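You operate a simulated robot arm through the tools that you are given. There is no shell and no other tool.

You are at the controls of a simulated robot arm. One attempt, no reset.

## Task
Wipe out the iron pot, lay the blue cloth inside and lid it.
Fine: rub the grease off first with the yellow wiping pad and return it. Set down upright: wiping pad. What is to be rubbed or washed off counts as gone when no trace of it is left.

It is judged by the outcome, as a careful person would: the job done as asked, and still so three seconds after it is handed in. It fails if anything else is knocked over, pushed out of place, dropped, spilled or broken. A push-on lid holds only when it is set on centred and level and pressed home; a screw cap is set on level and turned clockwise until tight. Flat cloth is picked up by pressing the open fingertips on it (5 to 10 N) and closing them slowly along it; thin cloth reads only 2 to 8 mm in the jaws.

## Robot
A 6-joint arm with a two-finger gripper, fixed in place. Base frame: the origin is at the foot of the arm, x ahead of it, y to its left, z up. Units: m, degrees, N and s.
Its first joint turns from -166.0 to 166.0 degrees. Payload 2.45 kg.
The TCP is the grasp point between the finger pads, 0.02 m short of the fingertips. In the tool frame z runs along the fingers and y along their closing line. The gripper opens to 0.14 m. The gripper's body begins 0.168 m behind the TCP.
Orientation is that of the tool frame in the base frame, as a unit quaternion [x, y, z, w]. With the fingers straight down and closing along the base's y, the tool's x points along the base's -x, its y along +y and its z along -z.

## Interface
- The arm moves only by the tool jog_arm. Its argument "targets" is a list of rows, each an object of numbers (a shift or turn left out is 0, a gripper value left out holds the last): "dx", "dy", "dz": the shift along the tool's x, y, z in m; "ax", "ay", "az": the turn, a rotation vector about the tool's x, y, z in rad. In form: [{"dx": .., "dy": .., "dz": .., "ax": .., "ay": .., "az": ..}, ...]. A call has 1 to 20 rows; each row is the pose to reach, as a shift and turn from the pose commanded when the call began, along the tool's axes at that moment. "fingers" is the gripper command, from -1 (fully open) to 1 (shut), values between in proportion, set as the call begins (left out, the last holds). Rows are played at 5 a second. More than 0.05 m and 8.6 degrees between two rows, or a gripper value outside its range, and nothing of the call is played. A pose out of reach is approached as far as the arm can. The call stops where the force on the tool passes 50 N (or 10 N more than at its start, if that is more) or the arm is blocked; 0.2 s more then pass. Each finger travels about 0.045 m/s and halts on what it meets, pressing with about 42 N; the grip force reading is that of the motor and also rises with nothing between the fingers. The clock runs only during rows and for 0.2 s after the last one: add rows that repeat a pose to give the fingers time. The reply holds the time, the measured pose of the TCP, the force on the tool along the base axes, the opening and the grip force, in the units named above and with some noise, with the torque about the TCP (base axes, N m) and any sound that the robot's microphone picked up.
- Cameras (640 x 400 px; columns grow to the right, rows downward): "scene" is fixed at [0.0491, -0.4989, 1.5497]; the picture's right is [0.56, -0.83, 0.00], its down [-0.28, -0.19, -0.94] and it looks along [0.78, 0.53, -0.34] (base axes); focal length 308 px, centre (320, 200). "wrist" rides on the gripper at [0.078, 0.011, -0.209] in the tool frame; the picture's right is [-0.14, 0.99, 0.00], its down [-0.92, -0.13, -0.37] and it looks along [-0.36, -0.05, 0.93] (tool axes); focal length 280 px, centre (320, 200).
- capture(camera): a new picture of that camera. It takes no simulated time.
- pixel_to_xyz(camera, pixels): for up to 12 pixels [column, row] of the newest picture of that camera ("zoom" is the newest enlarged one), the place [x, y, z] in the base frame of the surface seen there, good to about 0.002 m. It takes no simulated time.
- close_up(camera, box): a new picture of the part [left, top, right, bottom] of that camera's present view, enlarged. It takes no simulated time.
- hand_in(): hands the job in; it is judged then, once.

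Unless the task says otherwise, let go and move clear before handing in.

The tools are called by a JSON object that holds its "name" and its "arguments". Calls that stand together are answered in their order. jog_arm: Moves the arm, as the interface text tells. Its arguments: {"type":"object","properties":{"targets":{"type":"array","items":{"type":"object","properties":{"dx":{"type":"number"},"dy":{"type":"number"},"dz":{"type":"number"},"ax":{"type":"number"},"ay":{"type":"number"},"az":{"type":"number"}}}},"fingers":{"type":"number"}},"required":["targets"]} The other tools are called the same way: capture (camera) takes a picture; pixel_to_xyz (camera, pixels) gives the place of the surface under pixels of a picture; close_up (camera, box) takes an enlarged picture of a part of a camera's view; hand_in () hands the job in.

At the start:

```text
t: 0.0
ee_pos: [0.6848, 0.1396, 1.3077]
ee_rot: [-0.001, 1.0, 0.0, 0.0]
contact_force: [0.0, -0.2, 0.1]
wrist_torque: [0.0, 0.01, 0.0]
grip_width: 0.1403
grip_force: 0.1
```

scene: 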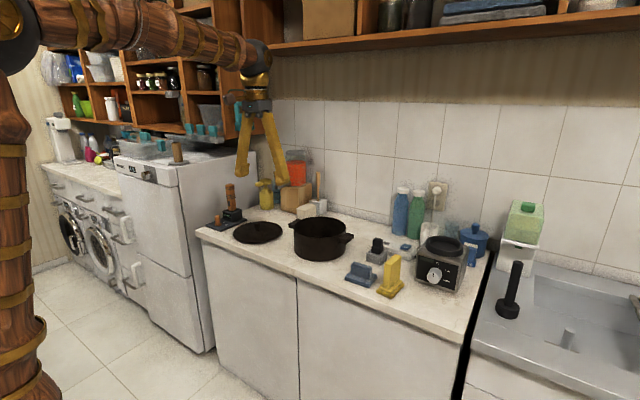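
wrist: 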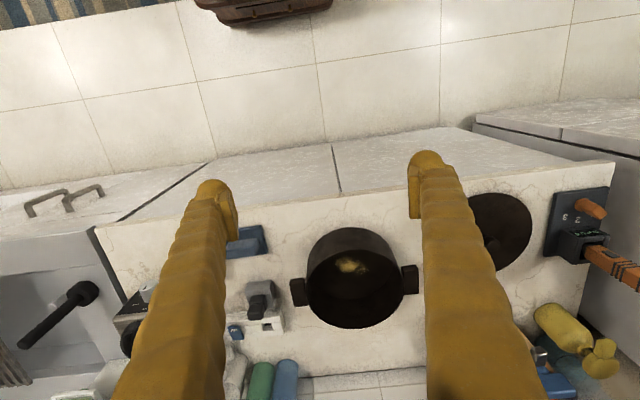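

The scene view shows the pot near (320,238), the lid probably the dark disc at (258,232), and a yellow thing at (392,278). The wrist view shows grease in the pot near (350,266). I'll look closer.

{"name": "close_up", "arguments": {"camera": "scene", "box": [190, 170, 350, 270]}}

{"name": "close_up", "arguments": {"camera": "scene", "box": [330, 205, 490, 305]}}

{"name": "close_up", "arguments": {"camera": "wrist", "box": [220, 200, 460, 350]}}

```text
4.00 times, centred on (270, 220) of scene
```

zoom: 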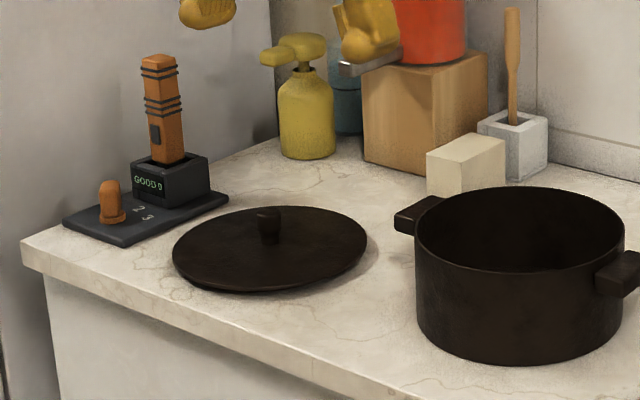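

```text
4.00 times, centred on (410, 255) of scene
```

zoom: 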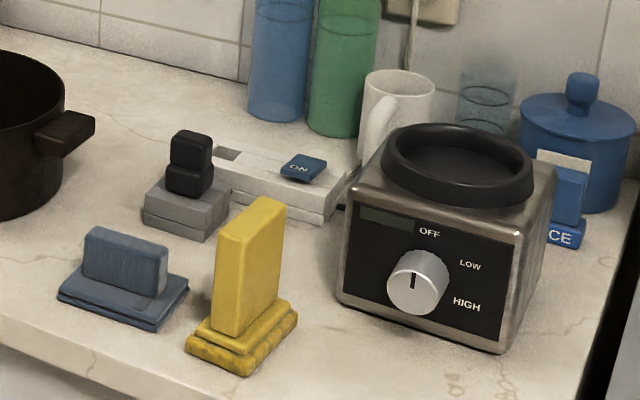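

```text
2.67 times, centred on (340, 275) of wrist
```

zoom: 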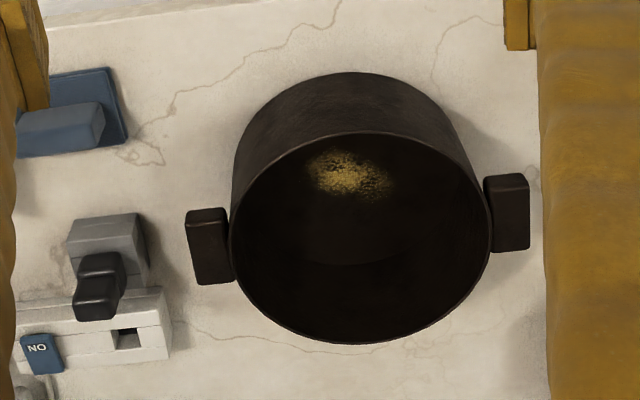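

The blue item at (360,273) looks like a folded cloth with a standing fold. The yellow pad with a handle stands at (392,275). I'll measure key points.

{"name": "capture", "arguments": {"camera": "wrist"}}

{"name": "close_up", "arguments": {"camera": "scene", "box": [335, 245, 415, 305]}}

{"name": "pixel_to_xyz", "arguments": {"camera": "scene", "pixels": [[258, 224], [235, 233], [282, 234], [258, 242], [258, 222], [295, 222], [345, 222], [320, 238], [350, 238], [320, 262]]}}

{"name": "pixel_to_xyz", "arguments": {"camera": "wrist", "pixels": [[350, 266], [345, 262], [365, 270], [355, 300], [355, 325], [308, 275], [402, 280], [350, 230], [297, 292], [411, 279], [252, 240]]}}

```text
taken
```

wrist: 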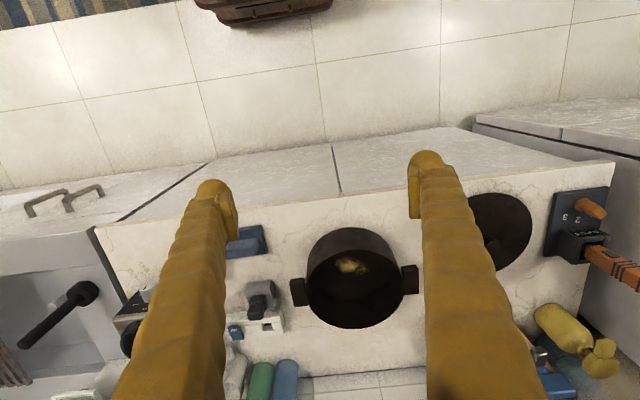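

```text
6.67 times, centred on (375, 275) of scene
```

zoom: 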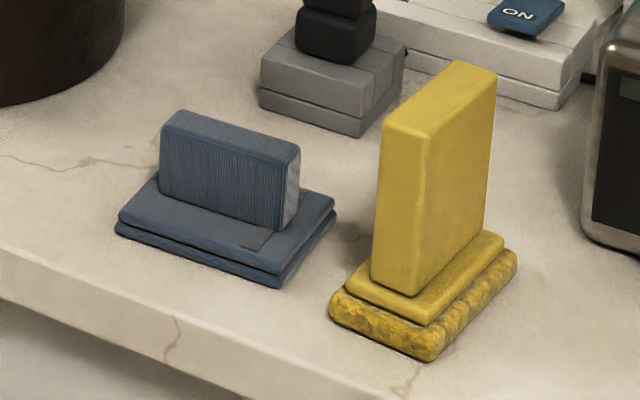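

```text
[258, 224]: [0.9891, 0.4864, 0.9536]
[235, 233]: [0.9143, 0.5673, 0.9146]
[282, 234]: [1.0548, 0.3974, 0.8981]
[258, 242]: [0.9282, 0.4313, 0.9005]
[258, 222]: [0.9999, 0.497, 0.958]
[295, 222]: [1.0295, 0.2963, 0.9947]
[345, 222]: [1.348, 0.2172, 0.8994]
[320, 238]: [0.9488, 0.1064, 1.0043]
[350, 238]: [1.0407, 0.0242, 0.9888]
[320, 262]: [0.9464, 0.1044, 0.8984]
```

```text
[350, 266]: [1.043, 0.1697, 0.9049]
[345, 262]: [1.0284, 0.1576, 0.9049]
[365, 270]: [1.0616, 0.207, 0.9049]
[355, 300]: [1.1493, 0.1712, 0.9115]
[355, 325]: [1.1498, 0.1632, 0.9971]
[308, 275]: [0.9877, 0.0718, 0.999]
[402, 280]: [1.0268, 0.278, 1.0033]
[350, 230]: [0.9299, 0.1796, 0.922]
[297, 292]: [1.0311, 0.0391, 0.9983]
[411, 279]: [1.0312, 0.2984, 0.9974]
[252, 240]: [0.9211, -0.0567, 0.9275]
```

The pot centre comes out near (1.04, 0.17) with the rim at z≈1.0 and the floor at 0.905. Now I'll measure the pad and the cloth in the zoom picture, which shows the pad handle top at (440,90).

{"name": "pixel_to_xyz", "arguments": {"camera": "zoom", "pixels": [[392, 122], [425, 135], [460, 65], [492, 78], [440, 95], [375, 280], [412, 293], [487, 225], [332, 300], [430, 355], [515, 258], [420, 322]]}}

{"name": "pixel_to_xyz", "arguments": {"camera": "zoom", "pixels": [[165, 122], [185, 112], [275, 155], [297, 150], [230, 130], [120, 220], [152, 178], [275, 280], [335, 205], [165, 200], [285, 225], [230, 245]]}}

{"name": "close_up", "arguments": {"camera": "scene", "box": [225, 210, 305, 260]}}

```text
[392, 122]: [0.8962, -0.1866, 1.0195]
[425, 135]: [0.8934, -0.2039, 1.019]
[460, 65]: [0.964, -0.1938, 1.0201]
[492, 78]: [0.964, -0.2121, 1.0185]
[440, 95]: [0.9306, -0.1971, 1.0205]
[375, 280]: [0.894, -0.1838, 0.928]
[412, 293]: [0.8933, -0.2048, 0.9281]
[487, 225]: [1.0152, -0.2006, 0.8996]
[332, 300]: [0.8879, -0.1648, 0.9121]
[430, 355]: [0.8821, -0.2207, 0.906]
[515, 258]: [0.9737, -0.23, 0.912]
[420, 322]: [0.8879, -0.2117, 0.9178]
```

```text
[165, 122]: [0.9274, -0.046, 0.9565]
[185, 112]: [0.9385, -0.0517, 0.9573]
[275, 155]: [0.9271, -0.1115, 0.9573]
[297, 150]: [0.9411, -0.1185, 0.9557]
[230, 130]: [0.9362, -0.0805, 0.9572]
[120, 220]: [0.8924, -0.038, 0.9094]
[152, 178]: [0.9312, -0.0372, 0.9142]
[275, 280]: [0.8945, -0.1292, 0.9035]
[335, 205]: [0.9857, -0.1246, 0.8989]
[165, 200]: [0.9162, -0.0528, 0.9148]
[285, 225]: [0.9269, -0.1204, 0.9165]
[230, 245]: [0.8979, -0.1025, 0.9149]
```

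```text
8.00 times, centred on (265, 235) of scene
```

zoom: 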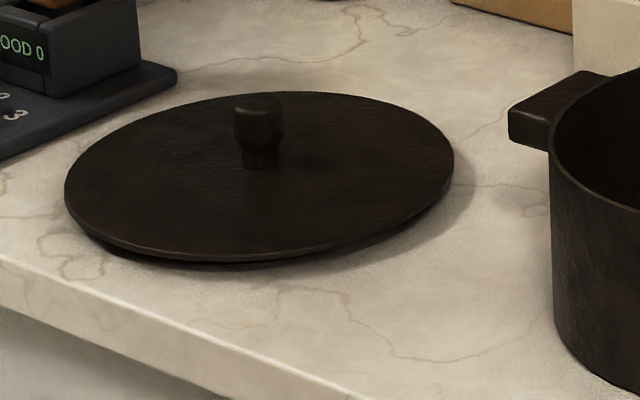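

The pad handle spans x 0.893–0.966, y −0.186 to −0.209 and tops out at z 1.02. The cloth's fold runs along y at x≈0.934 with its top at 0.957. Next I measure the lid, whose knob is at zoom (258,120).

{"name": "pixel_to_xyz", "arguments": {"camera": "zoom", "pixels": [[258, 103], [240, 110], [278, 110], [258, 125], [240, 160], [274, 165], [70, 185], [450, 160], [260, 95], [330, 95], [230, 258], [400, 235]]}}

{"name": "close_up", "arguments": {"camera": "scene", "box": [285, 205, 365, 265]}}

```text
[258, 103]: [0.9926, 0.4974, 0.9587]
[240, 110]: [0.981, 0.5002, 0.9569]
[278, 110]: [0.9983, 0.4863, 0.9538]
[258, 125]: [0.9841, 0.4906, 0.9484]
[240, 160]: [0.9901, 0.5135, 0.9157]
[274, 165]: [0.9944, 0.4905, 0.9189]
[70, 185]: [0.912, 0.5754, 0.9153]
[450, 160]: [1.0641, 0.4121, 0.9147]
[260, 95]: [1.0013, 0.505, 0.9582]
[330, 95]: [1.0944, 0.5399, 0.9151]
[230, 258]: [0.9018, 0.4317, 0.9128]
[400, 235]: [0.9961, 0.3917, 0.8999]
```

```text
6.67 times, centred on (325, 235) of scene
```

zoom: 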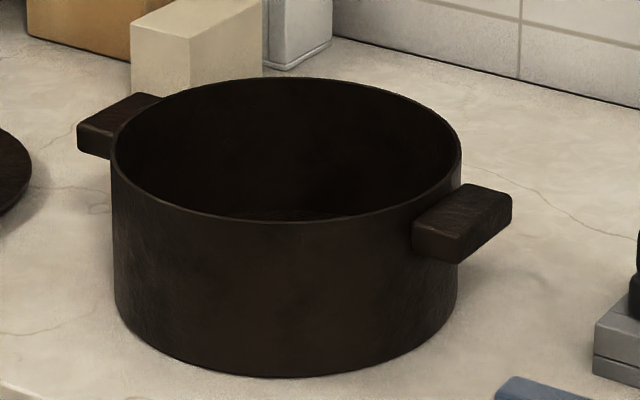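

The lid's centre is about (0.991, 0.496), with the knob top at 0.958. I'll move above the pad handle first, at constant height and with the fingers half open, to check reach.

{"name": "jog_arm", "arguments": {"targets": [{"dx": -0.0204, "dy": -0.0281}, {"dx": -0.0408, "dy": -0.0562}, {"dx": -0.0613, "dy": -0.0843}, {"dx": -0.0817, "dy": -0.1123}, {"dx": -0.1021, "dy": -0.1404}, {"dx": -0.1225, "dy": -0.1685}, {"dx": -0.143, "dy": -0.1966}, {"dx": -0.1634, "dy": -0.2247}, {"dx": -0.1838, "dy": -0.2528}, {"dx": -0.2042, "dy": -0.2808}, {"dx": -0.2247, "dy": -0.3089}, {"dx": -0.2452, "dy": -0.337}, {"dx": -0.2452, "dy": -0.337}], "fingers": 0}}

{"name": "capture", "arguments": {"camera": "wrist"}}

{"name": "capture", "arguments": {"camera": "scene"}}

```text
t: 2.8
ee_pos: [0.9307, -0.1991, 1.3073]
ee_rot: [-0.001, 1.0, 0.0, 0.0]
contact_force: [0.0, -0.4, -0.9]
wrist_torque: [0.02, -0.03, 0.02]
grip_width: 0.0701
grip_force: 0.0
```

```text
taken
```

wrist: 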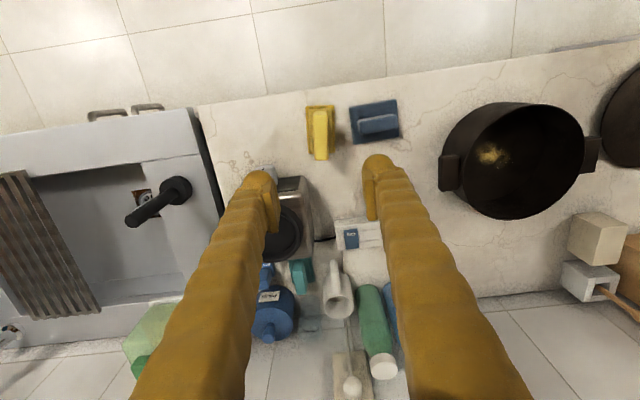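

```text
taken
```

scene: 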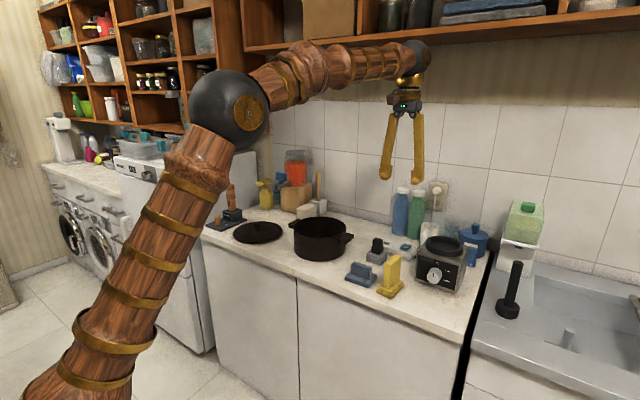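

The arm reached (0.931, −0.199). I'll check the pad from the wrist view at (320,130), plus the blender corner and grease near (490,155), before going down.

{"name": "pixel_to_xyz", "arguments": {"camera": "wrist", "pixels": [[320, 112], [314, 130], [328, 130], [320, 155], [306, 110], [335, 108], [290, 185], [305, 185], [490, 155], [478, 150], [502, 158], [492, 165]]}}

{"name": "close_up", "arguments": {"camera": "wrist", "box": [270, 80, 430, 180]}}

{"name": "close_up", "arguments": {"camera": "wrist", "box": [430, 90, 610, 220]}}

```text
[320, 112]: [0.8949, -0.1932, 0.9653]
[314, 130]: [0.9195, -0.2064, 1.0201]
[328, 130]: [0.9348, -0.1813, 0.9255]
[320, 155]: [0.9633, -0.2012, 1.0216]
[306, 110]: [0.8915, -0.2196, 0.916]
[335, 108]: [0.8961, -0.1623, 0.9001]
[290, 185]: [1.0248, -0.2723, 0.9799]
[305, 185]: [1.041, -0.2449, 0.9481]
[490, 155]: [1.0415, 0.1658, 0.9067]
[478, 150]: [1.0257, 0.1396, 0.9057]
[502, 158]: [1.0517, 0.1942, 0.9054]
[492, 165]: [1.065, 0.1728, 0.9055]
```

```text
4.00 times, centred on (350, 130) of wrist
```

zoom: 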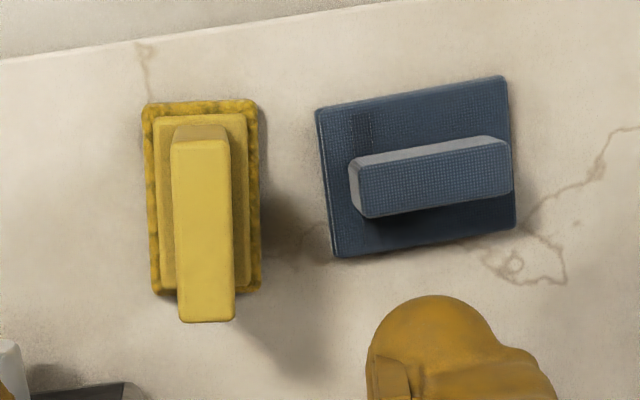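

```text
3.08 times, centred on (520, 155) of wrist
```

zoom: 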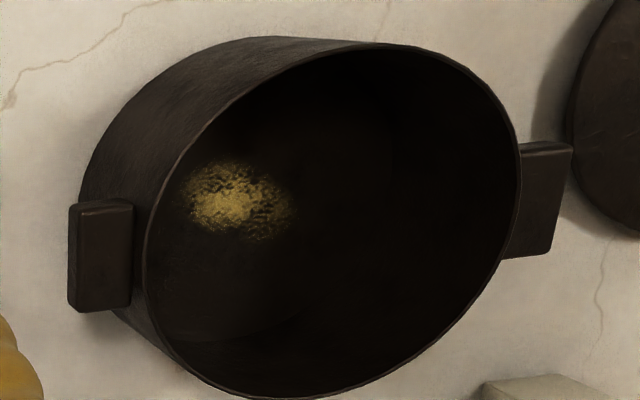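

The pad is yawed by about −6° and the handle centre is at (0.930, −0.199), directly below the tool. I'll turn 6° and go down to z≈0.997 around the handle.

{"name": "jog_arm", "arguments": {"targets": [{"az": 0.054, "dz": 0.02}, {"az": 0.108, "dz": 0.05}, {"az": 0.108, "dz": 0.09}, {"az": 0.108, "dz": 0.13}, {"az": 0.108, "dz": 0.17}, {"az": 0.108, "dz": 0.21}, {"az": 0.108, "dz": 0.24}, {"az": 0.108, "dz": 0.255}, {"az": 0.108, "dz": 0.255}]}}

{"name": "capture", "arguments": {"camera": "wrist"}}

{"name": "close_up", "arguments": {"camera": "scene", "box": [335, 185, 475, 305]}}

```text
t: 4.8
ee_pos: [0.932, -0.1983, 1.0502]
ee_rot: [0.054, 0.999, 0.0, 0.0]
contact_force: [0.5, 1.0, 0.0]
wrist_torque: [-0.02, -0.01, 0.02]
grip_width: 0.0699
grip_force: 0.1
```

```text
taken
```

wrist: 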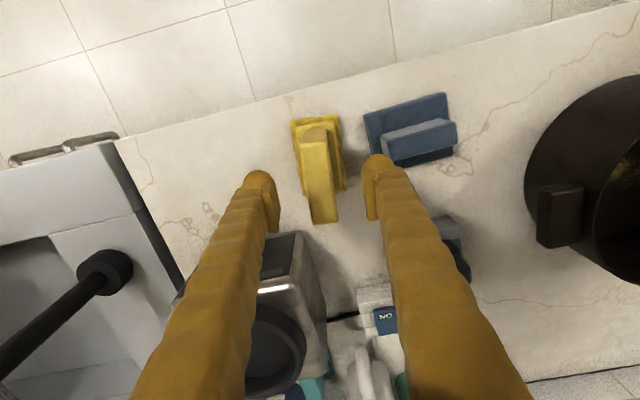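

```text
3.33 times, centred on (405, 245) of scene
```

zoom: 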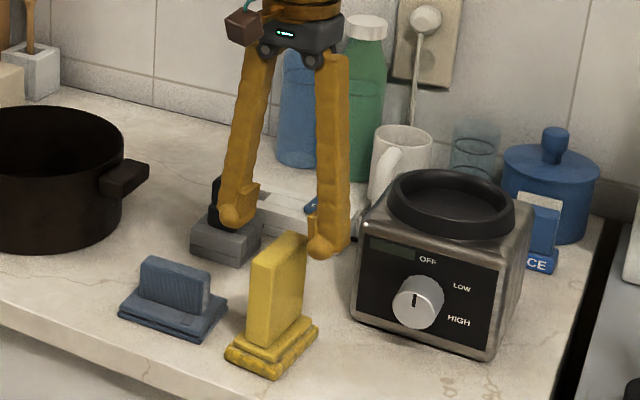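

The jaws hang above the pad, which sits at (318,170). I'll check the handle's line once more before closing in.

{"name": "close_up", "arguments": {"camera": "wrist", "box": [280, 105, 360, 235]}}

{"name": "pixel_to_xyz", "arguments": {"camera": "wrist", "pixels": [[303, 148], [326, 145], [312, 220], [337, 217], [320, 180], [307, 180], [331, 180]]}}

```text
3.08 times, centred on (320, 170) of wrist
```

zoom: 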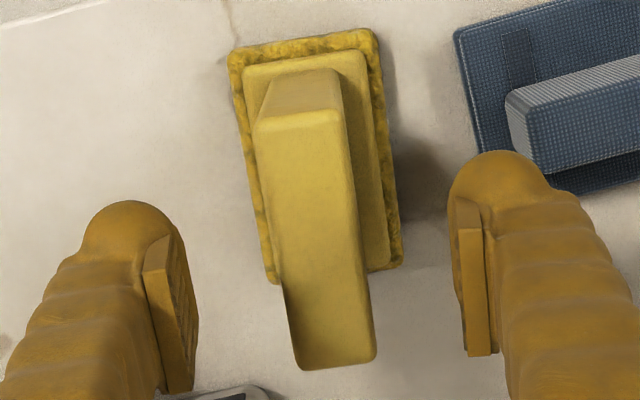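

```text
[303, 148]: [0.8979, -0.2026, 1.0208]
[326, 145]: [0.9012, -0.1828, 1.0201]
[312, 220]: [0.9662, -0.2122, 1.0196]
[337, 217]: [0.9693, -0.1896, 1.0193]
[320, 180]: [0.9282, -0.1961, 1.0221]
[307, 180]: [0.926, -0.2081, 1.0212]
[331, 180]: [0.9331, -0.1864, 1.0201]
```

The handle's line and centre (0.933, −0.197) agree with the tool. I'll go down to z≈0.995 and close.

{"name": "jog_arm", "arguments": {"targets": [{"dz": 0.02, "dy": 0.001}, {"dz": 0.04, "dy": 0.001}, {"dz": 0.055, "dy": 0.001}, {"dz": 0.055, "dy": 0.001}]}}

{"name": "jog_arm", "arguments": {"targets": [{}, {}, {}, {}, {}, {}], "fingers": 1}}

{"name": "close_up", "arguments": {"camera": "scene", "box": [335, 185, 475, 305]}}

```text
t: 5.8
ee_pos: [0.9294, -0.1978, 0.9972]
ee_rot: [0.054, 0.999, 0.0, 0.0]
contact_force: [0.7, -0.8, -0.6]
wrist_torque: [-0.01, -0.04, 0.0]
grip_width: 0.0699
grip_force: 0.1
```

```text
t: 7.2
ee_pos: [0.9291, -0.1975, 0.9966]
ee_rot: [0.054, 0.999, 0.001, 0.0]
contact_force: [0.4, 0.5, 0.7]
wrist_torque: [-0.03, -0.02, 0.0]
grip_width: 0.0246
grip_force: 41.9
```

```text
3.33 times, centred on (405, 245) of scene
```

zoom: 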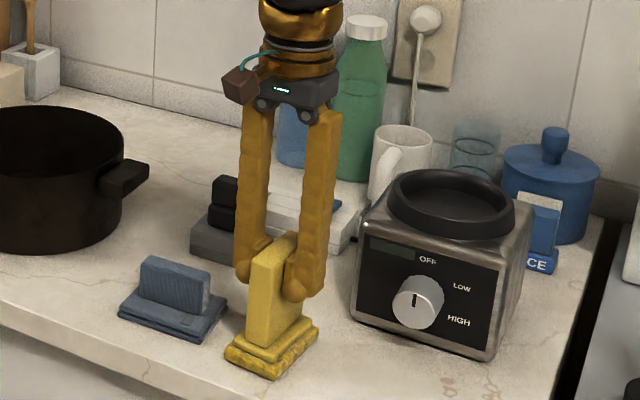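

The grip reads 0.0246 m at 42 N, so the handle is held. I'll lift 0.15 m straight up.

{"name": "jog_arm", "arguments": {"targets": [{"dz": -0.01}, {"dz": -0.03}, {"dz": -0.06}, {"dz": -0.09}, {"dz": -0.12}, {"dz": -0.15}, {"dz": -0.17}, {"dz": -0.17}]}}

{"name": "jog_arm", "arguments": {"targets": [{"dx": -0.0059, "dy": 0.0314}, {"dx": -0.0118, "dy": 0.0629}, {"dx": -0.0177, "dy": 0.0943}, {"dx": -0.0235, "dy": 0.1258}, {"dx": -0.0294, "dy": 0.1572}, {"dx": -0.0353, "dy": 0.1887}, {"dx": -0.0412, "dy": 0.2201}, {"dx": -0.0471, "dy": 0.2516}, {"dx": -0.053, "dy": 0.283}, {"dx": -0.0588, "dy": 0.3145}, {"dx": -0.0647, "dy": 0.3459}, {"dx": -0.0706, "dy": 0.3773}, {"dx": -0.0706, "dy": 0.3773}]}}

{"name": "capture", "arguments": {"camera": "wrist"}}

{"name": "capture", "arguments": {"camera": "scene"}}

```text
t: 9.0
ee_pos: [0.9305, -0.1952, 1.1688]
ee_rot: [0.054, 0.999, 0.0, 0.0]
contact_force: [-0.1, -0.5, -1.8]
wrist_torque: [-0.01, 0.03, -0.04]
grip_width: 0.0246
grip_force: 42.0
```

```text
t: 11.8
ee_pos: [1.042, 0.1706, 1.1685]
ee_rot: [0.054, 0.999, 0.0, 0.0]
contact_force: [0.5, 0.7, -1.8]
wrist_torque: [-0.02, -0.01, 0.01]
grip_width: 0.0245
grip_force: 42.4
```

```text
taken
```

wrist: 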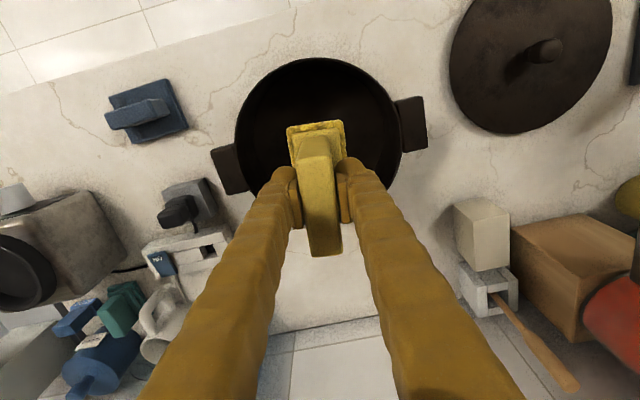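

```text
taken
```

scene: 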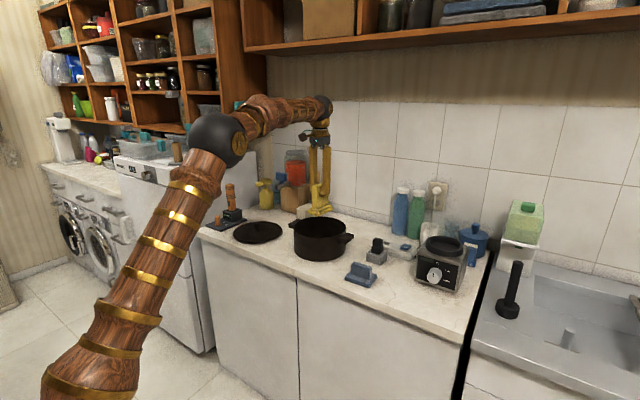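

The pad hangs above the pot. I'll measure the rim in a zoom to centre properly.

{"name": "close_up", "arguments": {"camera": "wrist", "box": [200, 40, 440, 210]}}

{"name": "pixel_to_xyz", "arguments": {"camera": "wrist", "pixels": [[236, 135], [245, 105], [265, 78], [290, 64], [318, 59], [345, 63], [370, 75], [388, 94], [398, 120], [397, 150], [255, 185], [385, 180]]}}

```text
2.35 times, centred on (320, 125) of wrist
```

zoom: 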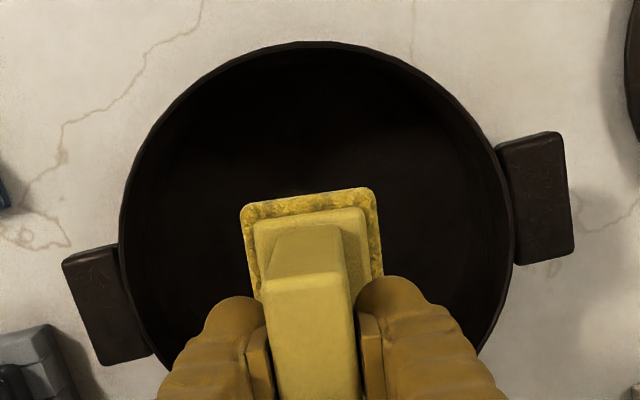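

```text
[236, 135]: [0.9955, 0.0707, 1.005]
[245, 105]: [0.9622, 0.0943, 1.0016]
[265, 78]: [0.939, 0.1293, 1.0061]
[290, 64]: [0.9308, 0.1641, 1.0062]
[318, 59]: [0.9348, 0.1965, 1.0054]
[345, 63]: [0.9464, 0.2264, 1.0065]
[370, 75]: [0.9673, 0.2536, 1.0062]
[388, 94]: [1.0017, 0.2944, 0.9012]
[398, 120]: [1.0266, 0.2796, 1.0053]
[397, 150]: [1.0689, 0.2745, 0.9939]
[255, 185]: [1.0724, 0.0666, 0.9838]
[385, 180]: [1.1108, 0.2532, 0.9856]
```

The rim fits a circle centred on (1.04, 0.17) with a radius of about 0.109, so I'm centred. I'll lower the pad to just above the pot floor.

{"name": "jog_arm", "arguments": {"targets": [{"dz": 0.03}, {"dz": 0.06}, {"dz": 0.09}, {"dz": 0.12}, {"dz": 0.145}, {"dz": 0.158}, {"dz": 0.158}]}}

{"name": "jog_arm", "arguments": {"targets": [{"dz": 0.003}, {"dz": 0.006}, {"dz": 0.008}, {"dz": 0.008}]}}

```text
t: 13.4
ee_pos: [1.0419, 0.1723, 1.0096]
ee_rot: [0.054, 0.999, -0.001, -0.001]
contact_force: [0.4, 0.8, -1.6]
wrist_torque: [0.0, -0.01, 0.0]
grip_width: 0.0248
grip_force: 41.5
```

```text
t: 14.4
ee_pos: [1.0412, 0.171, 1.0022]
ee_rot: [0.054, 0.999, 0.0, 0.0]
contact_force: [-0.5, 0.0, -1.1]
wrist_torque: [0.0, 0.04, 0.02]
grip_width: 0.0248
grip_force: 41.8
```

{"name": "jog_arm", "arguments": {"targets": [{"dz": 0.001}, {"dz": 0.002}, {"dz": 0.003}, {"dz": 0.003}]}}

```text
t: 15.4
ee_pos: [1.0428, 0.1704, 1.0013]
ee_rot: [0.055, 0.999, 0.0, 0.001]
contact_force: [8.5, 3.5, 31.0]
wrist_torque: [0.08, 0.17, -0.04]
grip_width: 0.0246
grip_force: 42.4
```

Contact reads 31 N, which is more than needed. I'll back off 1.5 mm and rub gently.

{"name": "jog_arm", "arguments": {"targets": [{"dz": -0.001}, {"dz": -0.0015}, {"dz": -0.0015}]}}

```text
t: 16.2
ee_pos: [1.0411, 0.1705, 1.0022]
ee_rot: [0.054, 0.999, 0.0, 0.001]
contact_force: [7.3, 8.1, 24.4]
wrist_torque: [0.11, -0.54, 0.08]
grip_width: 0.0245
grip_force: 42.2
```

Still 24 N vertical, so I'll back off slightly more.

{"name": "jog_arm", "arguments": {"targets": [{"dz": -0.0005}, {"dz": -0.0008}, {"dz": -0.0008}]}}

```text
t: 17.0
ee_pos: [1.0409, 0.1687, 1.0013]
ee_rot: [0.054, 0.999, 0.001, -0.001]
contact_force: [-5.7, 4.3, 14.9]
wrist_torque: [0.02, 0.23, 0.01]
grip_width: 0.0244
grip_force: 41.4
```

Now it presses with about 15 N. I'll rub with strokes along y and small shifts along x.

{"name": "jog_arm", "arguments": {"targets": [{"dy": 0.01}, {"dy": 0.02}, {"dy": 0.03}, {"dy": 0.02}, {"dy": 0.01}, {"dy": 0}, {"dy": -0.01}, {"dy": -0.02}, {"dy": -0.03}, {"dy": -0.02}, {"dy": -0.01}, {"dy": 0}, {"dx": -0.01}, {"dx": -0.02}, {"dx": -0.01}, {"dx": 0}, {"dx": 0.01}, {"dx": 0.02}, {"dx": 0.01}, {"dx": 0}]}}

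{"name": "capture", "arguments": {"camera": "wrist"}}

```text
t: 21.2
ee_pos: [1.0402, 0.1703, 1.0023]
ee_rot: [0.054, 0.999, 0.0, 0.0]
contact_force: [-0.1, 0.1, -2.3]
wrist_torque: [-0.03, 0.04, 0.0]
grip_width: 0.0246
grip_force: 42.2
```

```text
taken
```

wrist: 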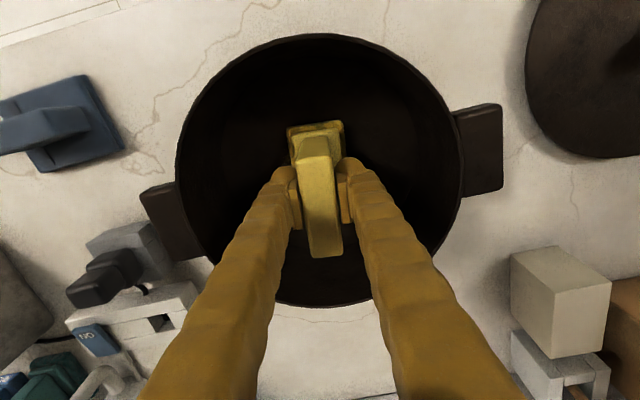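

Force fell to about zero by the end of the strokes, so I'll press about 1.2 mm more and repeat.

{"name": "jog_arm", "arguments": {"targets": [{"dz": 0.0008}, {"dz": 0.0014}, {"dz": 0.0014}]}}

```text
t: 22.0
ee_pos: [1.0413, 0.1706, 1.0012]
ee_rot: [0.055, 0.999, 0.0, 0.0]
contact_force: [-2.6, -0.7, 8.7]
wrist_torque: [0.0, 0.27, 0.04]
grip_width: 0.0244
grip_force: 41.8
```

{"name": "jog_arm", "arguments": {"targets": [{"dy": 0.01}, {"dy": 0.02}, {"dy": 0.03}, {"dy": 0.02}, {"dy": 0.01}, {"dy": 0}, {"dy": -0.01}, {"dy": -0.02}, {"dy": -0.03}]}}

{"name": "jog_arm", "arguments": {"targets": [{"dy": 0.01, "dx": -0.01}, {"dy": 0.02, "dx": -0.015}, {"dy": 0.03, "dx": -0.018}, {"dy": 0.045, "dx": -0.018}, {"dy": 0.055, "dx": -0.01}, {"dy": 0.055, "dx": 0.0}, {"dy": 0.055, "dx": 0.01}, {"dy": 0.045, "dx": 0.018}, {"dy": 0.03, "dx": 0.018}, {"dy": 0.015, "dx": 0.015}, {"dy": 0.005, "dx": 0.01}, {"dy": 0.005, "dx": 0}, {"dy": 0.03, "dx": 0}, {"dy": 0.03, "dx": 0}]}}

```text
t: 24.0
ee_pos: [1.0371, 0.1408, 1.0009]
ee_rot: [0.053, 0.999, 0.0, 0.001]
contact_force: [5.2, 13.6, 36.3]
wrist_torque: [0.29, -0.11, 0.02]
grip_width: 0.0247
grip_force: 42.0
```

```text
t: 27.0
ee_pos: [1.0432, 0.1714, 0.9993]
ee_rot: [0.054, 0.999, 0.0, 0.0]
contact_force: [-0.8, 0.6, -1.4]
wrist_torque: [0.0, 0.0, 0.01]
grip_width: 0.0245
grip_force: 42.5
```

Force varied along the strokes, so I'll lift and inspect the floor of the pot.

{"name": "jog_arm", "arguments": {"targets": [{"dz": -0.03}, {"dz": -0.06}, {"dz": -0.09}, {"dz": -0.13}, {"dz": -0.17}, {"dz": -0.2}, {"dz": -0.2, "dx": 0.04}, {"dz": -0.2, "dx": 0.08}, {"dz": -0.2, "dx": 0.12}, {"dz": -0.2, "dx": 0.15}, {"dz": -0.2, "dx": 0.15}]}}

{"name": "capture", "arguments": {"camera": "wrist"}}

```text
t: 29.4
ee_pos: [0.893, 0.1871, 1.1995]
ee_rot: [0.055, 0.999, 0.0, 0.0]
contact_force: [0.7, 0.0, -1.6]
wrist_torque: [-0.03, 0.02, 0.0]
grip_width: 0.0245
grip_force: 41.9
```

```text
taken
```

wrist: 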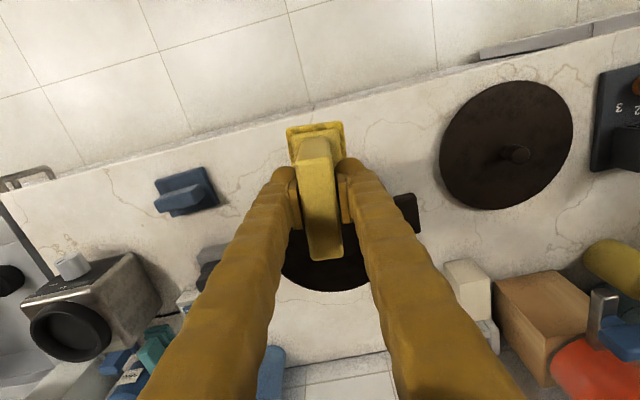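

The pad hides the pot. I'll shift toward −y and up so that the pot comes into clear view on the right.

{"name": "jog_arm", "arguments": {"targets": [{"dy": -0.04, "dz": -0.02}, {"dy": -0.08, "dz": -0.04}, {"dy": -0.12, "dz": -0.06}, {"dy": -0.16, "dz": -0.08}, {"dy": -0.2, "dz": -0.1}, {"dy": -0.23, "dz": -0.1}, {"dy": -0.23, "dz": -0.1}]}}

{"name": "capture", "arguments": {"camera": "wrist"}}

{"name": "close_up", "arguments": {"camera": "wrist", "box": [400, 130, 600, 300]}}

```text
t: 31.0
ee_pos: [0.8675, -0.0399, 1.3003]
ee_rot: [0.054, 0.999, 0.0, 0.0]
contact_force: [0.2, 0.5, -0.4]
wrist_torque: [0.01, 0.03, 0.01]
grip_width: 0.0244
grip_force: 41.9
```

```text
taken
```

wrist: 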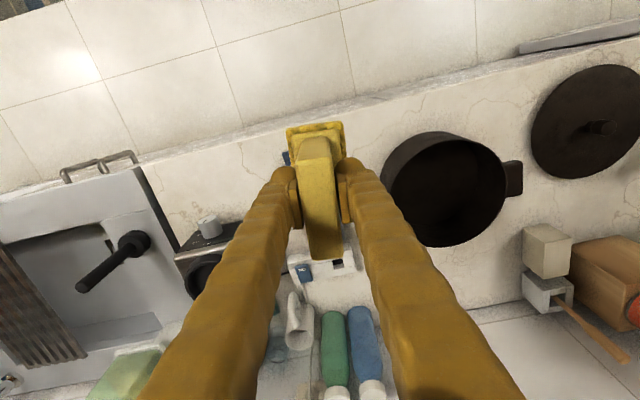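

```text
2.35 times, centred on (500, 215) of wrist
```

zoom: 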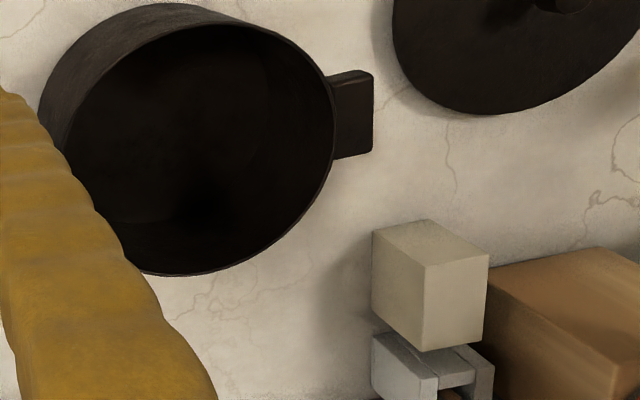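

The pot interior looks dark with no yellow patch. I'll zoom in tighter on the pot floor and also find where the grease point lies.

{"name": "close_up", "arguments": {"camera": "wrist", "box": [390, 140, 510, 250]}}

{"name": "pixel_to_xyz", "arguments": {"camera": "wrist", "pixels": [[430, 180], [440, 190], [450, 195], [460, 190], [420, 195], [445, 210], [435, 205], [505, 180], [445, 135], [482, 230]]}}

```text
3.64 times, centred on (450, 195) of wrist
```

zoom: 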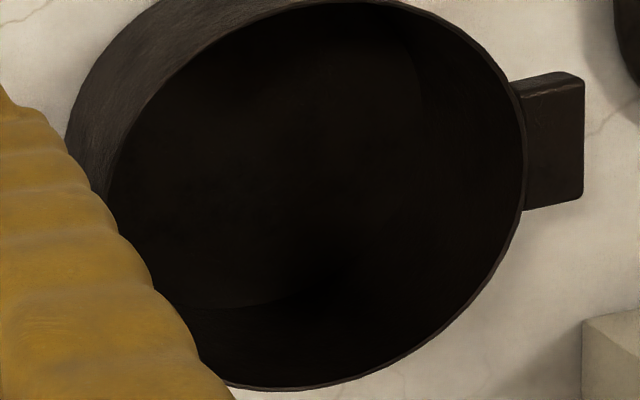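

```text
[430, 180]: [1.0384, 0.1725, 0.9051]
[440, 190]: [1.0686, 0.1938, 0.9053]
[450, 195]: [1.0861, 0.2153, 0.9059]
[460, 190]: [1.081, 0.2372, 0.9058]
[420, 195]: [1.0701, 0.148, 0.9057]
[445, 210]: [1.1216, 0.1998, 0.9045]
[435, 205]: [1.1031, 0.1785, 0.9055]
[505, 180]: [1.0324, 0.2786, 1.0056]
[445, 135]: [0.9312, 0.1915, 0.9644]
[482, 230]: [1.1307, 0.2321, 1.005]
```

The floor around (430,180), where the grease was, shows nothing yellow. One tighter zoom to be certain no trace remains.

{"name": "close_up", "arguments": {"camera": "wrist", "box": [405, 155, 465, 205]}}

{"name": "close_up", "arguments": {"camera": "scene", "box": [280, 200, 360, 260]}}

```text
8.00 times, centred on (435, 180) of wrist
```

zoom: 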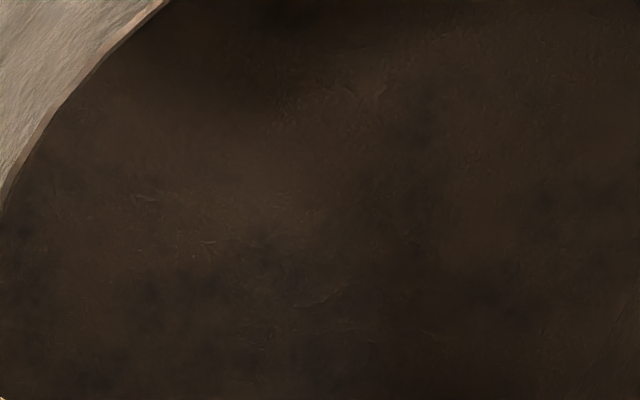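

```text
6.67 times, centred on (320, 230) of scene
```

zoom: 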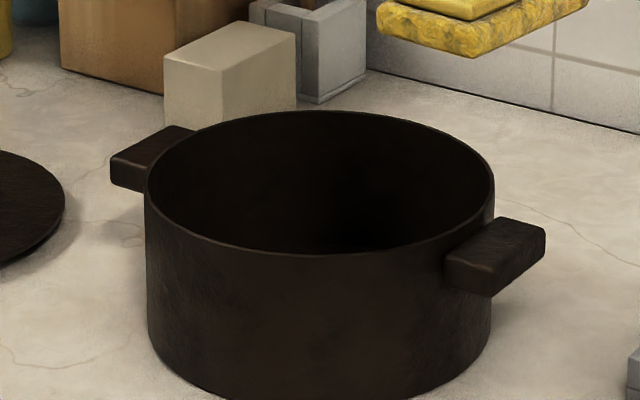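

The pot is clean and has not moved. I'll return the pad to its spot using the exact reverse shift (dx −0.0794, dy −0.1473), then go down.

{"name": "jog_arm", "arguments": {"targets": [{"dx": -0.0159, "dy": -0.0295}, {"dx": -0.0318, "dy": -0.0589}, {"dx": -0.0476, "dy": -0.0884}, {"dx": -0.0635, "dy": -0.1178}, {"dx": -0.0794, "dy": -0.1473}, {"dx": -0.0794, "dy": -0.1473, "dz": 0.04}, {"dx": -0.0794, "dy": -0.1473, "dz": 0.08}, {"dx": -0.0794, "dy": -0.1473, "dz": 0.12}, {"dx": -0.0794, "dy": -0.1473, "dz": 0.16}, {"dx": -0.0794, "dy": -0.1473, "dz": 0.2}, {"dx": -0.0794, "dy": -0.1473, "dz": 0.24}, {"dx": -0.0794, "dy": -0.1473, "dz": 0.27}, {"dx": -0.0794, "dy": -0.1473, "dz": 0.285}, {"dx": -0.0794, "dy": -0.1473, "dz": 0.292}, {"dx": -0.0794, "dy": -0.1473, "dz": 0.292}]}}

{"name": "close_up", "arguments": {"camera": "scene", "box": [335, 185, 475, 305]}}

```text
t: 34.2
ee_pos: [0.9316, -0.197, 1.0085]
ee_rot: [0.054, 0.999, 0.001, 0.0]
contact_force: [0.3, 0.1, -1.1]
wrist_torque: [-0.01, -0.03, 0.01]
grip_width: 0.0246
grip_force: 42.0
```

```text
3.33 times, centred on (405, 245) of scene
```

zoom: 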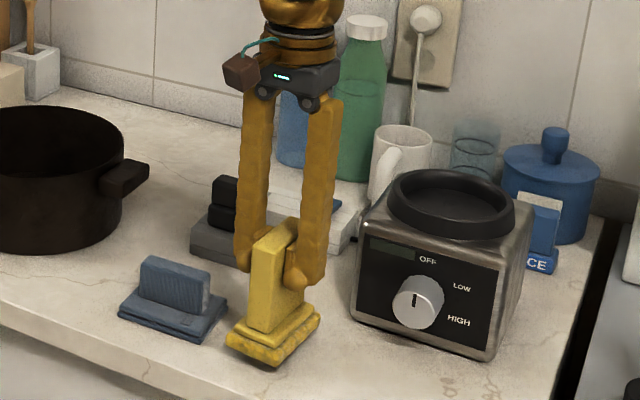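

The pad hangs upright about 1 cm above its spot. I'll lower it slowly until it touches.

{"name": "jog_arm", "arguments": {"targets": [{"dz": 0.003}, {"dz": 0.006}, {"dz": 0.008}, {"dz": 0.0095}, {"dz": 0.0095}]}}

```text
t: 35.4
ee_pos: [0.9304, -0.1968, 0.9985]
ee_rot: [0.054, 0.999, 0.0, 0.0]
contact_force: [1.0, 0.1, -1.2]
wrist_torque: [0.03, 0.05, -0.04]
grip_width: 0.0247
grip_force: 42.0
```

{"name": "jog_arm", "arguments": {"targets": [{"dz": 0.0005}, {"dz": 0.001}, {"dz": 0.0015}, {"dz": 0.0015}]}}

```text
t: 36.4
ee_pos: [0.9307, -0.1953, 0.9964]
ee_rot: [0.054, 0.999, 0.0, 0.0]
contact_force: [-0.4, -0.1, -1.7]
wrist_torque: [0.0, 0.02, 0.02]
grip_width: 0.0244
grip_force: 41.7
```

{"name": "jog_arm", "arguments": {"targets": [{"dz": 0.0005}, {"dz": 0.001}, {"dz": 0.001}]}}

```text
t: 37.2
ee_pos: [0.9309, -0.1968, 0.9962]
ee_rot: [0.054, 0.999, 0.0, -0.001]
contact_force: [-0.2, 0.1, -1.3]
wrist_torque: [-0.01, 0.0, 0.01]
grip_width: 0.0246
grip_force: 42.1
```

No contact yet, so I'll continue in small steps.

{"name": "jog_arm", "arguments": {"targets": [{"dz": 0.0005}, {"dz": 0.001}, {"dz": 0.001}]}}

{"name": "close_up", "arguments": {"camera": "scene", "box": [365, 245, 425, 305]}}

```text
t: 38.0
ee_pos: [0.9321, -0.1973, 0.9939]
ee_rot: [0.055, 0.998, 0.0, 0.0]
contact_force: [0.1, -0.7, -1.9]
wrist_torque: [-0.04, 0.02, -0.03]
grip_width: 0.0248
grip_force: 41.6
```

```text
6.67 times, centred on (395, 275) of scene
```

zoom: 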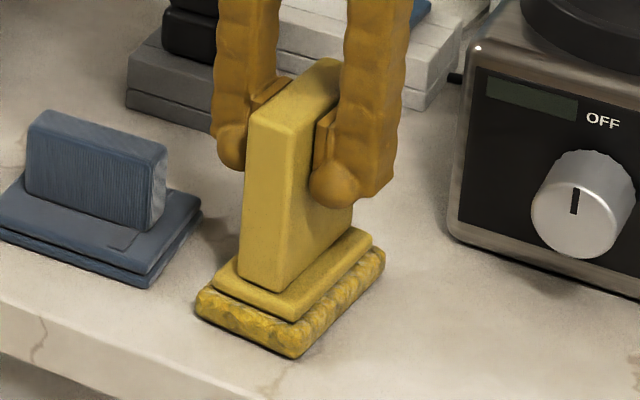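

It is very close now. I'll keep going until the force shows contact.

{"name": "jog_arm", "arguments": {"targets": [{"dz": 0.0005}, {"dz": 0.001}, {"dz": 0.0015}, {"dz": 0.0015}]}}

```text
t: 39.0
ee_pos: [0.932, -0.1978, 0.9924]
ee_rot: [0.054, 0.999, 0.0, 0.0]
contact_force: [-0.1, -3.0, 6.9]
wrist_torque: [0.0, 0.21, 0.09]
grip_width: 0.0248
grip_force: 42.1
```

Contact at 7 N: the pad is standing on the counter. I'll release it and rise straight up.

{"name": "jog_arm", "arguments": {"targets": [{}, {}, {}, {}, {}, {}], "fingers": 0}}

{"name": "jog_arm", "arguments": {"targets": [{"dz": -0.02}, {"dz": -0.04}, {"dz": -0.07}, {"dz": -0.1}, {"dz": -0.13}, {"dz": -0.16}, {"dz": -0.16}]}}

{"name": "capture", "arguments": {"camera": "wrist"}}

{"name": "capture", "arguments": {"camera": "scene"}}

```text
t: 40.4
ee_pos: [0.9314, -0.197, 0.9933]
ee_rot: [0.053, 0.999, 0.0, 0.0]
contact_force: [-0.4, -0.2, -0.5]
wrist_torque: [0.02, 0.01, -0.03]
grip_width: 0.0699
grip_force: 0.1
```

```text
t: 42.0
ee_pos: [0.9288, -0.1975, 1.1528]
ee_rot: [0.054, 0.999, 0.001, 0.0]
contact_force: [0.3, 0.2, 0.1]
wrist_torque: [-0.01, -0.03, -0.01]
grip_width: 0.0701
grip_force: 0.2
```

```text
taken
```

wrist: 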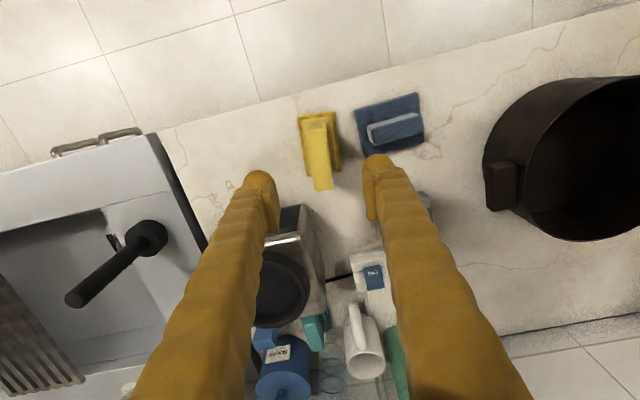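

```text
taken
```

scene: 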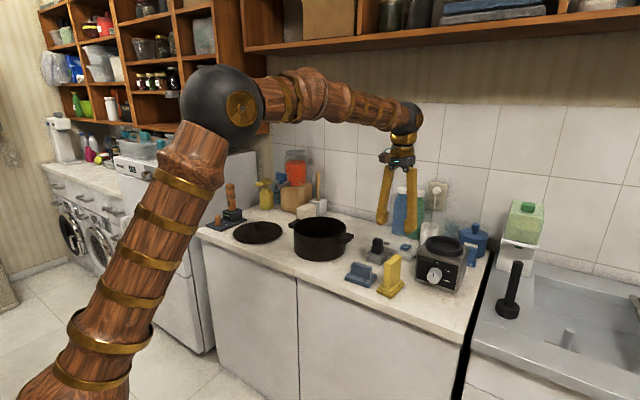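

The pad stands upright at its place. Now I measure the cloth, with its fold at (395,128) in the wrist view.

{"name": "close_up", "arguments": {"camera": "wrist", "box": [340, 85, 440, 165]}}

{"name": "pixel_to_xyz", "arguments": {"camera": "zoom", "pixels": [[180, 262], [515, 185], [530, 250], [205, 335], [350, 260], [200, 300], [520, 215]]}}

```text
5.00 times, centred on (390, 125) of wrist
```

zoom: 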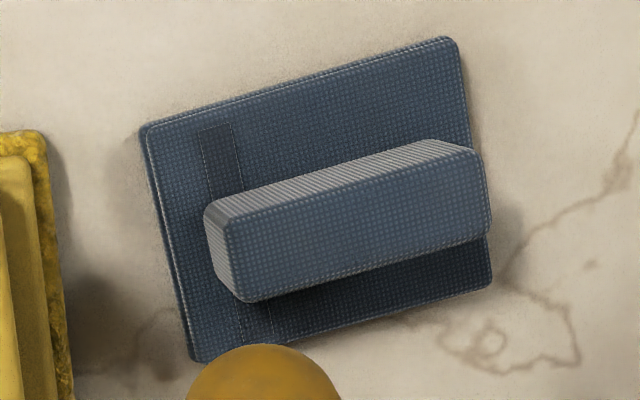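

```text
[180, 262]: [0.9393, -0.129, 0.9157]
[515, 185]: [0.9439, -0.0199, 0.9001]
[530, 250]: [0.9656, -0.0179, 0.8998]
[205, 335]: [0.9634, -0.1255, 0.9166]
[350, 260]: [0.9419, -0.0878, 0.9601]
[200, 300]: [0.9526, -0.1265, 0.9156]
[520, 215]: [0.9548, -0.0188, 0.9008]
```

My picks missed the fold; its top face corners are at zoom (232,222), (470,158), (485,228) and (250,295).

{"name": "pixel_to_xyz", "arguments": {"camera": "zoom", "pixels": [[236, 224], [470, 160], [483, 228], [252, 292], [355, 225], [360, 190], [365, 262], [220, 210], [430, 145], [155, 130], [450, 45], [485, 278]]}}

```text
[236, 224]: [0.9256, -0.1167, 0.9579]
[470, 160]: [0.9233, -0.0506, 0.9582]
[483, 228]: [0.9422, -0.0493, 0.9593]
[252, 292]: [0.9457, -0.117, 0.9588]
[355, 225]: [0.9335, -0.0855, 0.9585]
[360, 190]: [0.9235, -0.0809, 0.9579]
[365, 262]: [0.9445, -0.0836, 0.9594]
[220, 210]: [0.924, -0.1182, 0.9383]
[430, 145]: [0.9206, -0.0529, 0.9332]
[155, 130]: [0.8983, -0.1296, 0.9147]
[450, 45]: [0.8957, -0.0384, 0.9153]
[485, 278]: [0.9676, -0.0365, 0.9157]
```

The fold's centre is (0.934, −0.083), spanning x 0.924–0.945, with its top at 0.959 and running nearly along y. I'll move above it and turn the jaws about 81° so they close along x.

{"name": "jog_arm", "arguments": {"targets": [{"az": 0.1417, "dx": 0.0009, "dy": 0.0114}, {"az": 0.2834, "dx": 0.0019, "dy": 0.0228}, {"az": 0.4251, "dx": 0.0028, "dy": 0.0342}, {"az": 0.5668, "dx": 0.0038, "dy": 0.0456}, {"az": 0.7085, "dx": 0.0047, "dy": 0.057}, {"az": 0.8502, "dx": 0.0056, "dy": 0.0685}, {"az": 0.9919, "dx": 0.0066, "dy": 0.08}, {"az": 1.1336, "dx": 0.0075, "dy": 0.0913}, {"az": 1.2753, "dx": 0.0085, "dy": 0.1027}, {"az": 1.417, "dx": 0.0094, "dy": 0.1141}, {"az": 1.417, "dx": 0.0094, "dy": 0.1141}, {"az": 1.417, "dx": 0.0094, "dy": 0.1141}]}}

{"name": "capture", "arguments": {"camera": "wrist"}}

{"name": "capture", "arguments": {"camera": "scene"}}

```text
t: 44.6
ee_pos: [0.9324, -0.0805, 1.1537]
ee_rot: [0.691, 0.723, 0.0, 0.001]
contact_force: [-0.2, 0.8, 0.8]
wrist_torque: [-0.01, 0.03, -0.03]
grip_width: 0.0698
grip_force: 0.0
```

```text
taken
```

wrist: 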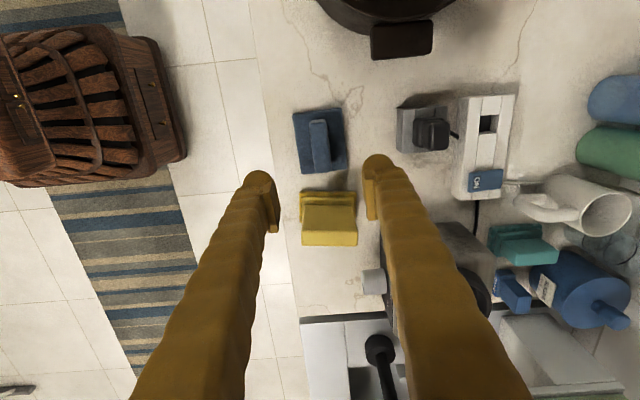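

```text
taken
```

scene: 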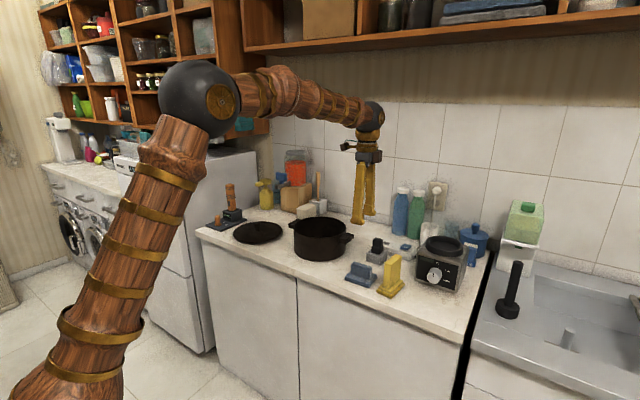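

The jaws are turned. I'll check the clearance to the grey device at (400,130) and re-measure the fold before descending.

{"name": "close_up", "arguments": {"camera": "wrist", "box": [285, 95, 445, 195]}}

{"name": "pixel_to_xyz", "arguments": {"camera": "wrist", "pixels": [[400, 110], [402, 148], [416, 122], [420, 145], [313, 122], [327, 122], [313, 166], [328, 166], [320, 145]]}}

```text
4.00 times, centred on (365, 145) of wrist
```

zoom: 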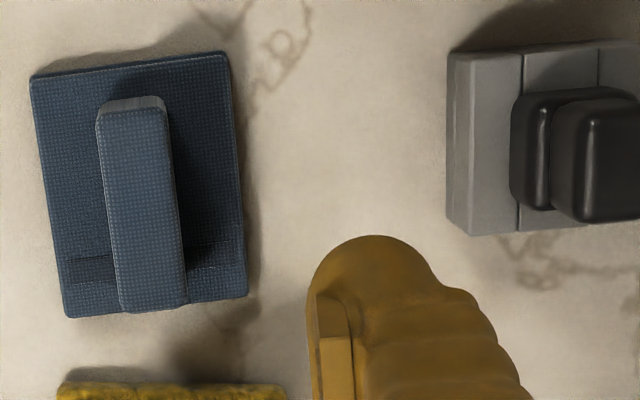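

```text
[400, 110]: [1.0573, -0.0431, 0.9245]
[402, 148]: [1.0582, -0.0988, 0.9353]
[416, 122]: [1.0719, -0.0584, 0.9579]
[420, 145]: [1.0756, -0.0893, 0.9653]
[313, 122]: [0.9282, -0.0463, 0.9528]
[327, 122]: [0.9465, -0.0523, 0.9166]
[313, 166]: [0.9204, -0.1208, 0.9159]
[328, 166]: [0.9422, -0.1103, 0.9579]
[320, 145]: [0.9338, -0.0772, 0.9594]
```

Clearances are fine; the device starts at x=1.057. I'll go down to z≈0.946 with the fingertips 1 cm above the cloth's base layers and then close.

{"name": "jog_arm", "arguments": {"targets": [{"dz": 0.04, "dx": -0.002, "dy": 0.001}, {"dz": 0.08, "dx": -0.002, "dy": 0.001}, {"dz": 0.12, "dx": -0.002, "dy": 0.001}, {"dz": 0.15, "dx": -0.002, "dy": 0.001}, {"dz": 0.18, "dx": -0.002, "dy": 0.001}, {"dz": 0.2, "dx": -0.002, "dy": 0.001}, {"dz": 0.207, "dx": -0.002, "dy": 0.001}, {"dz": 0.207, "dx": -0.002, "dy": 0.001}]}}

{"name": "close_up", "arguments": {"camera": "scene", "box": [320, 205, 440, 305]}}

```text
t: 46.4
ee_pos: [0.9346, -0.0863, 0.9442]
ee_rot: [0.691, 0.723, 0.0, -0.001]
contact_force: [-0.1, 0.1, -0.4]
wrist_torque: [0.01, 0.01, 0.03]
grip_width: 0.0701
grip_force: 0.1
```

```text
4.00 times, centred on (380, 255) of scene
```

zoom: 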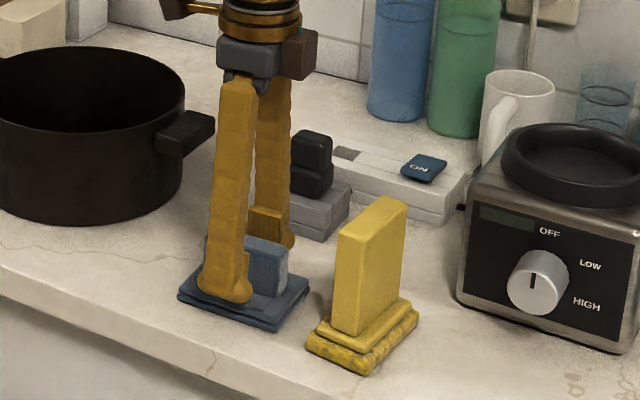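

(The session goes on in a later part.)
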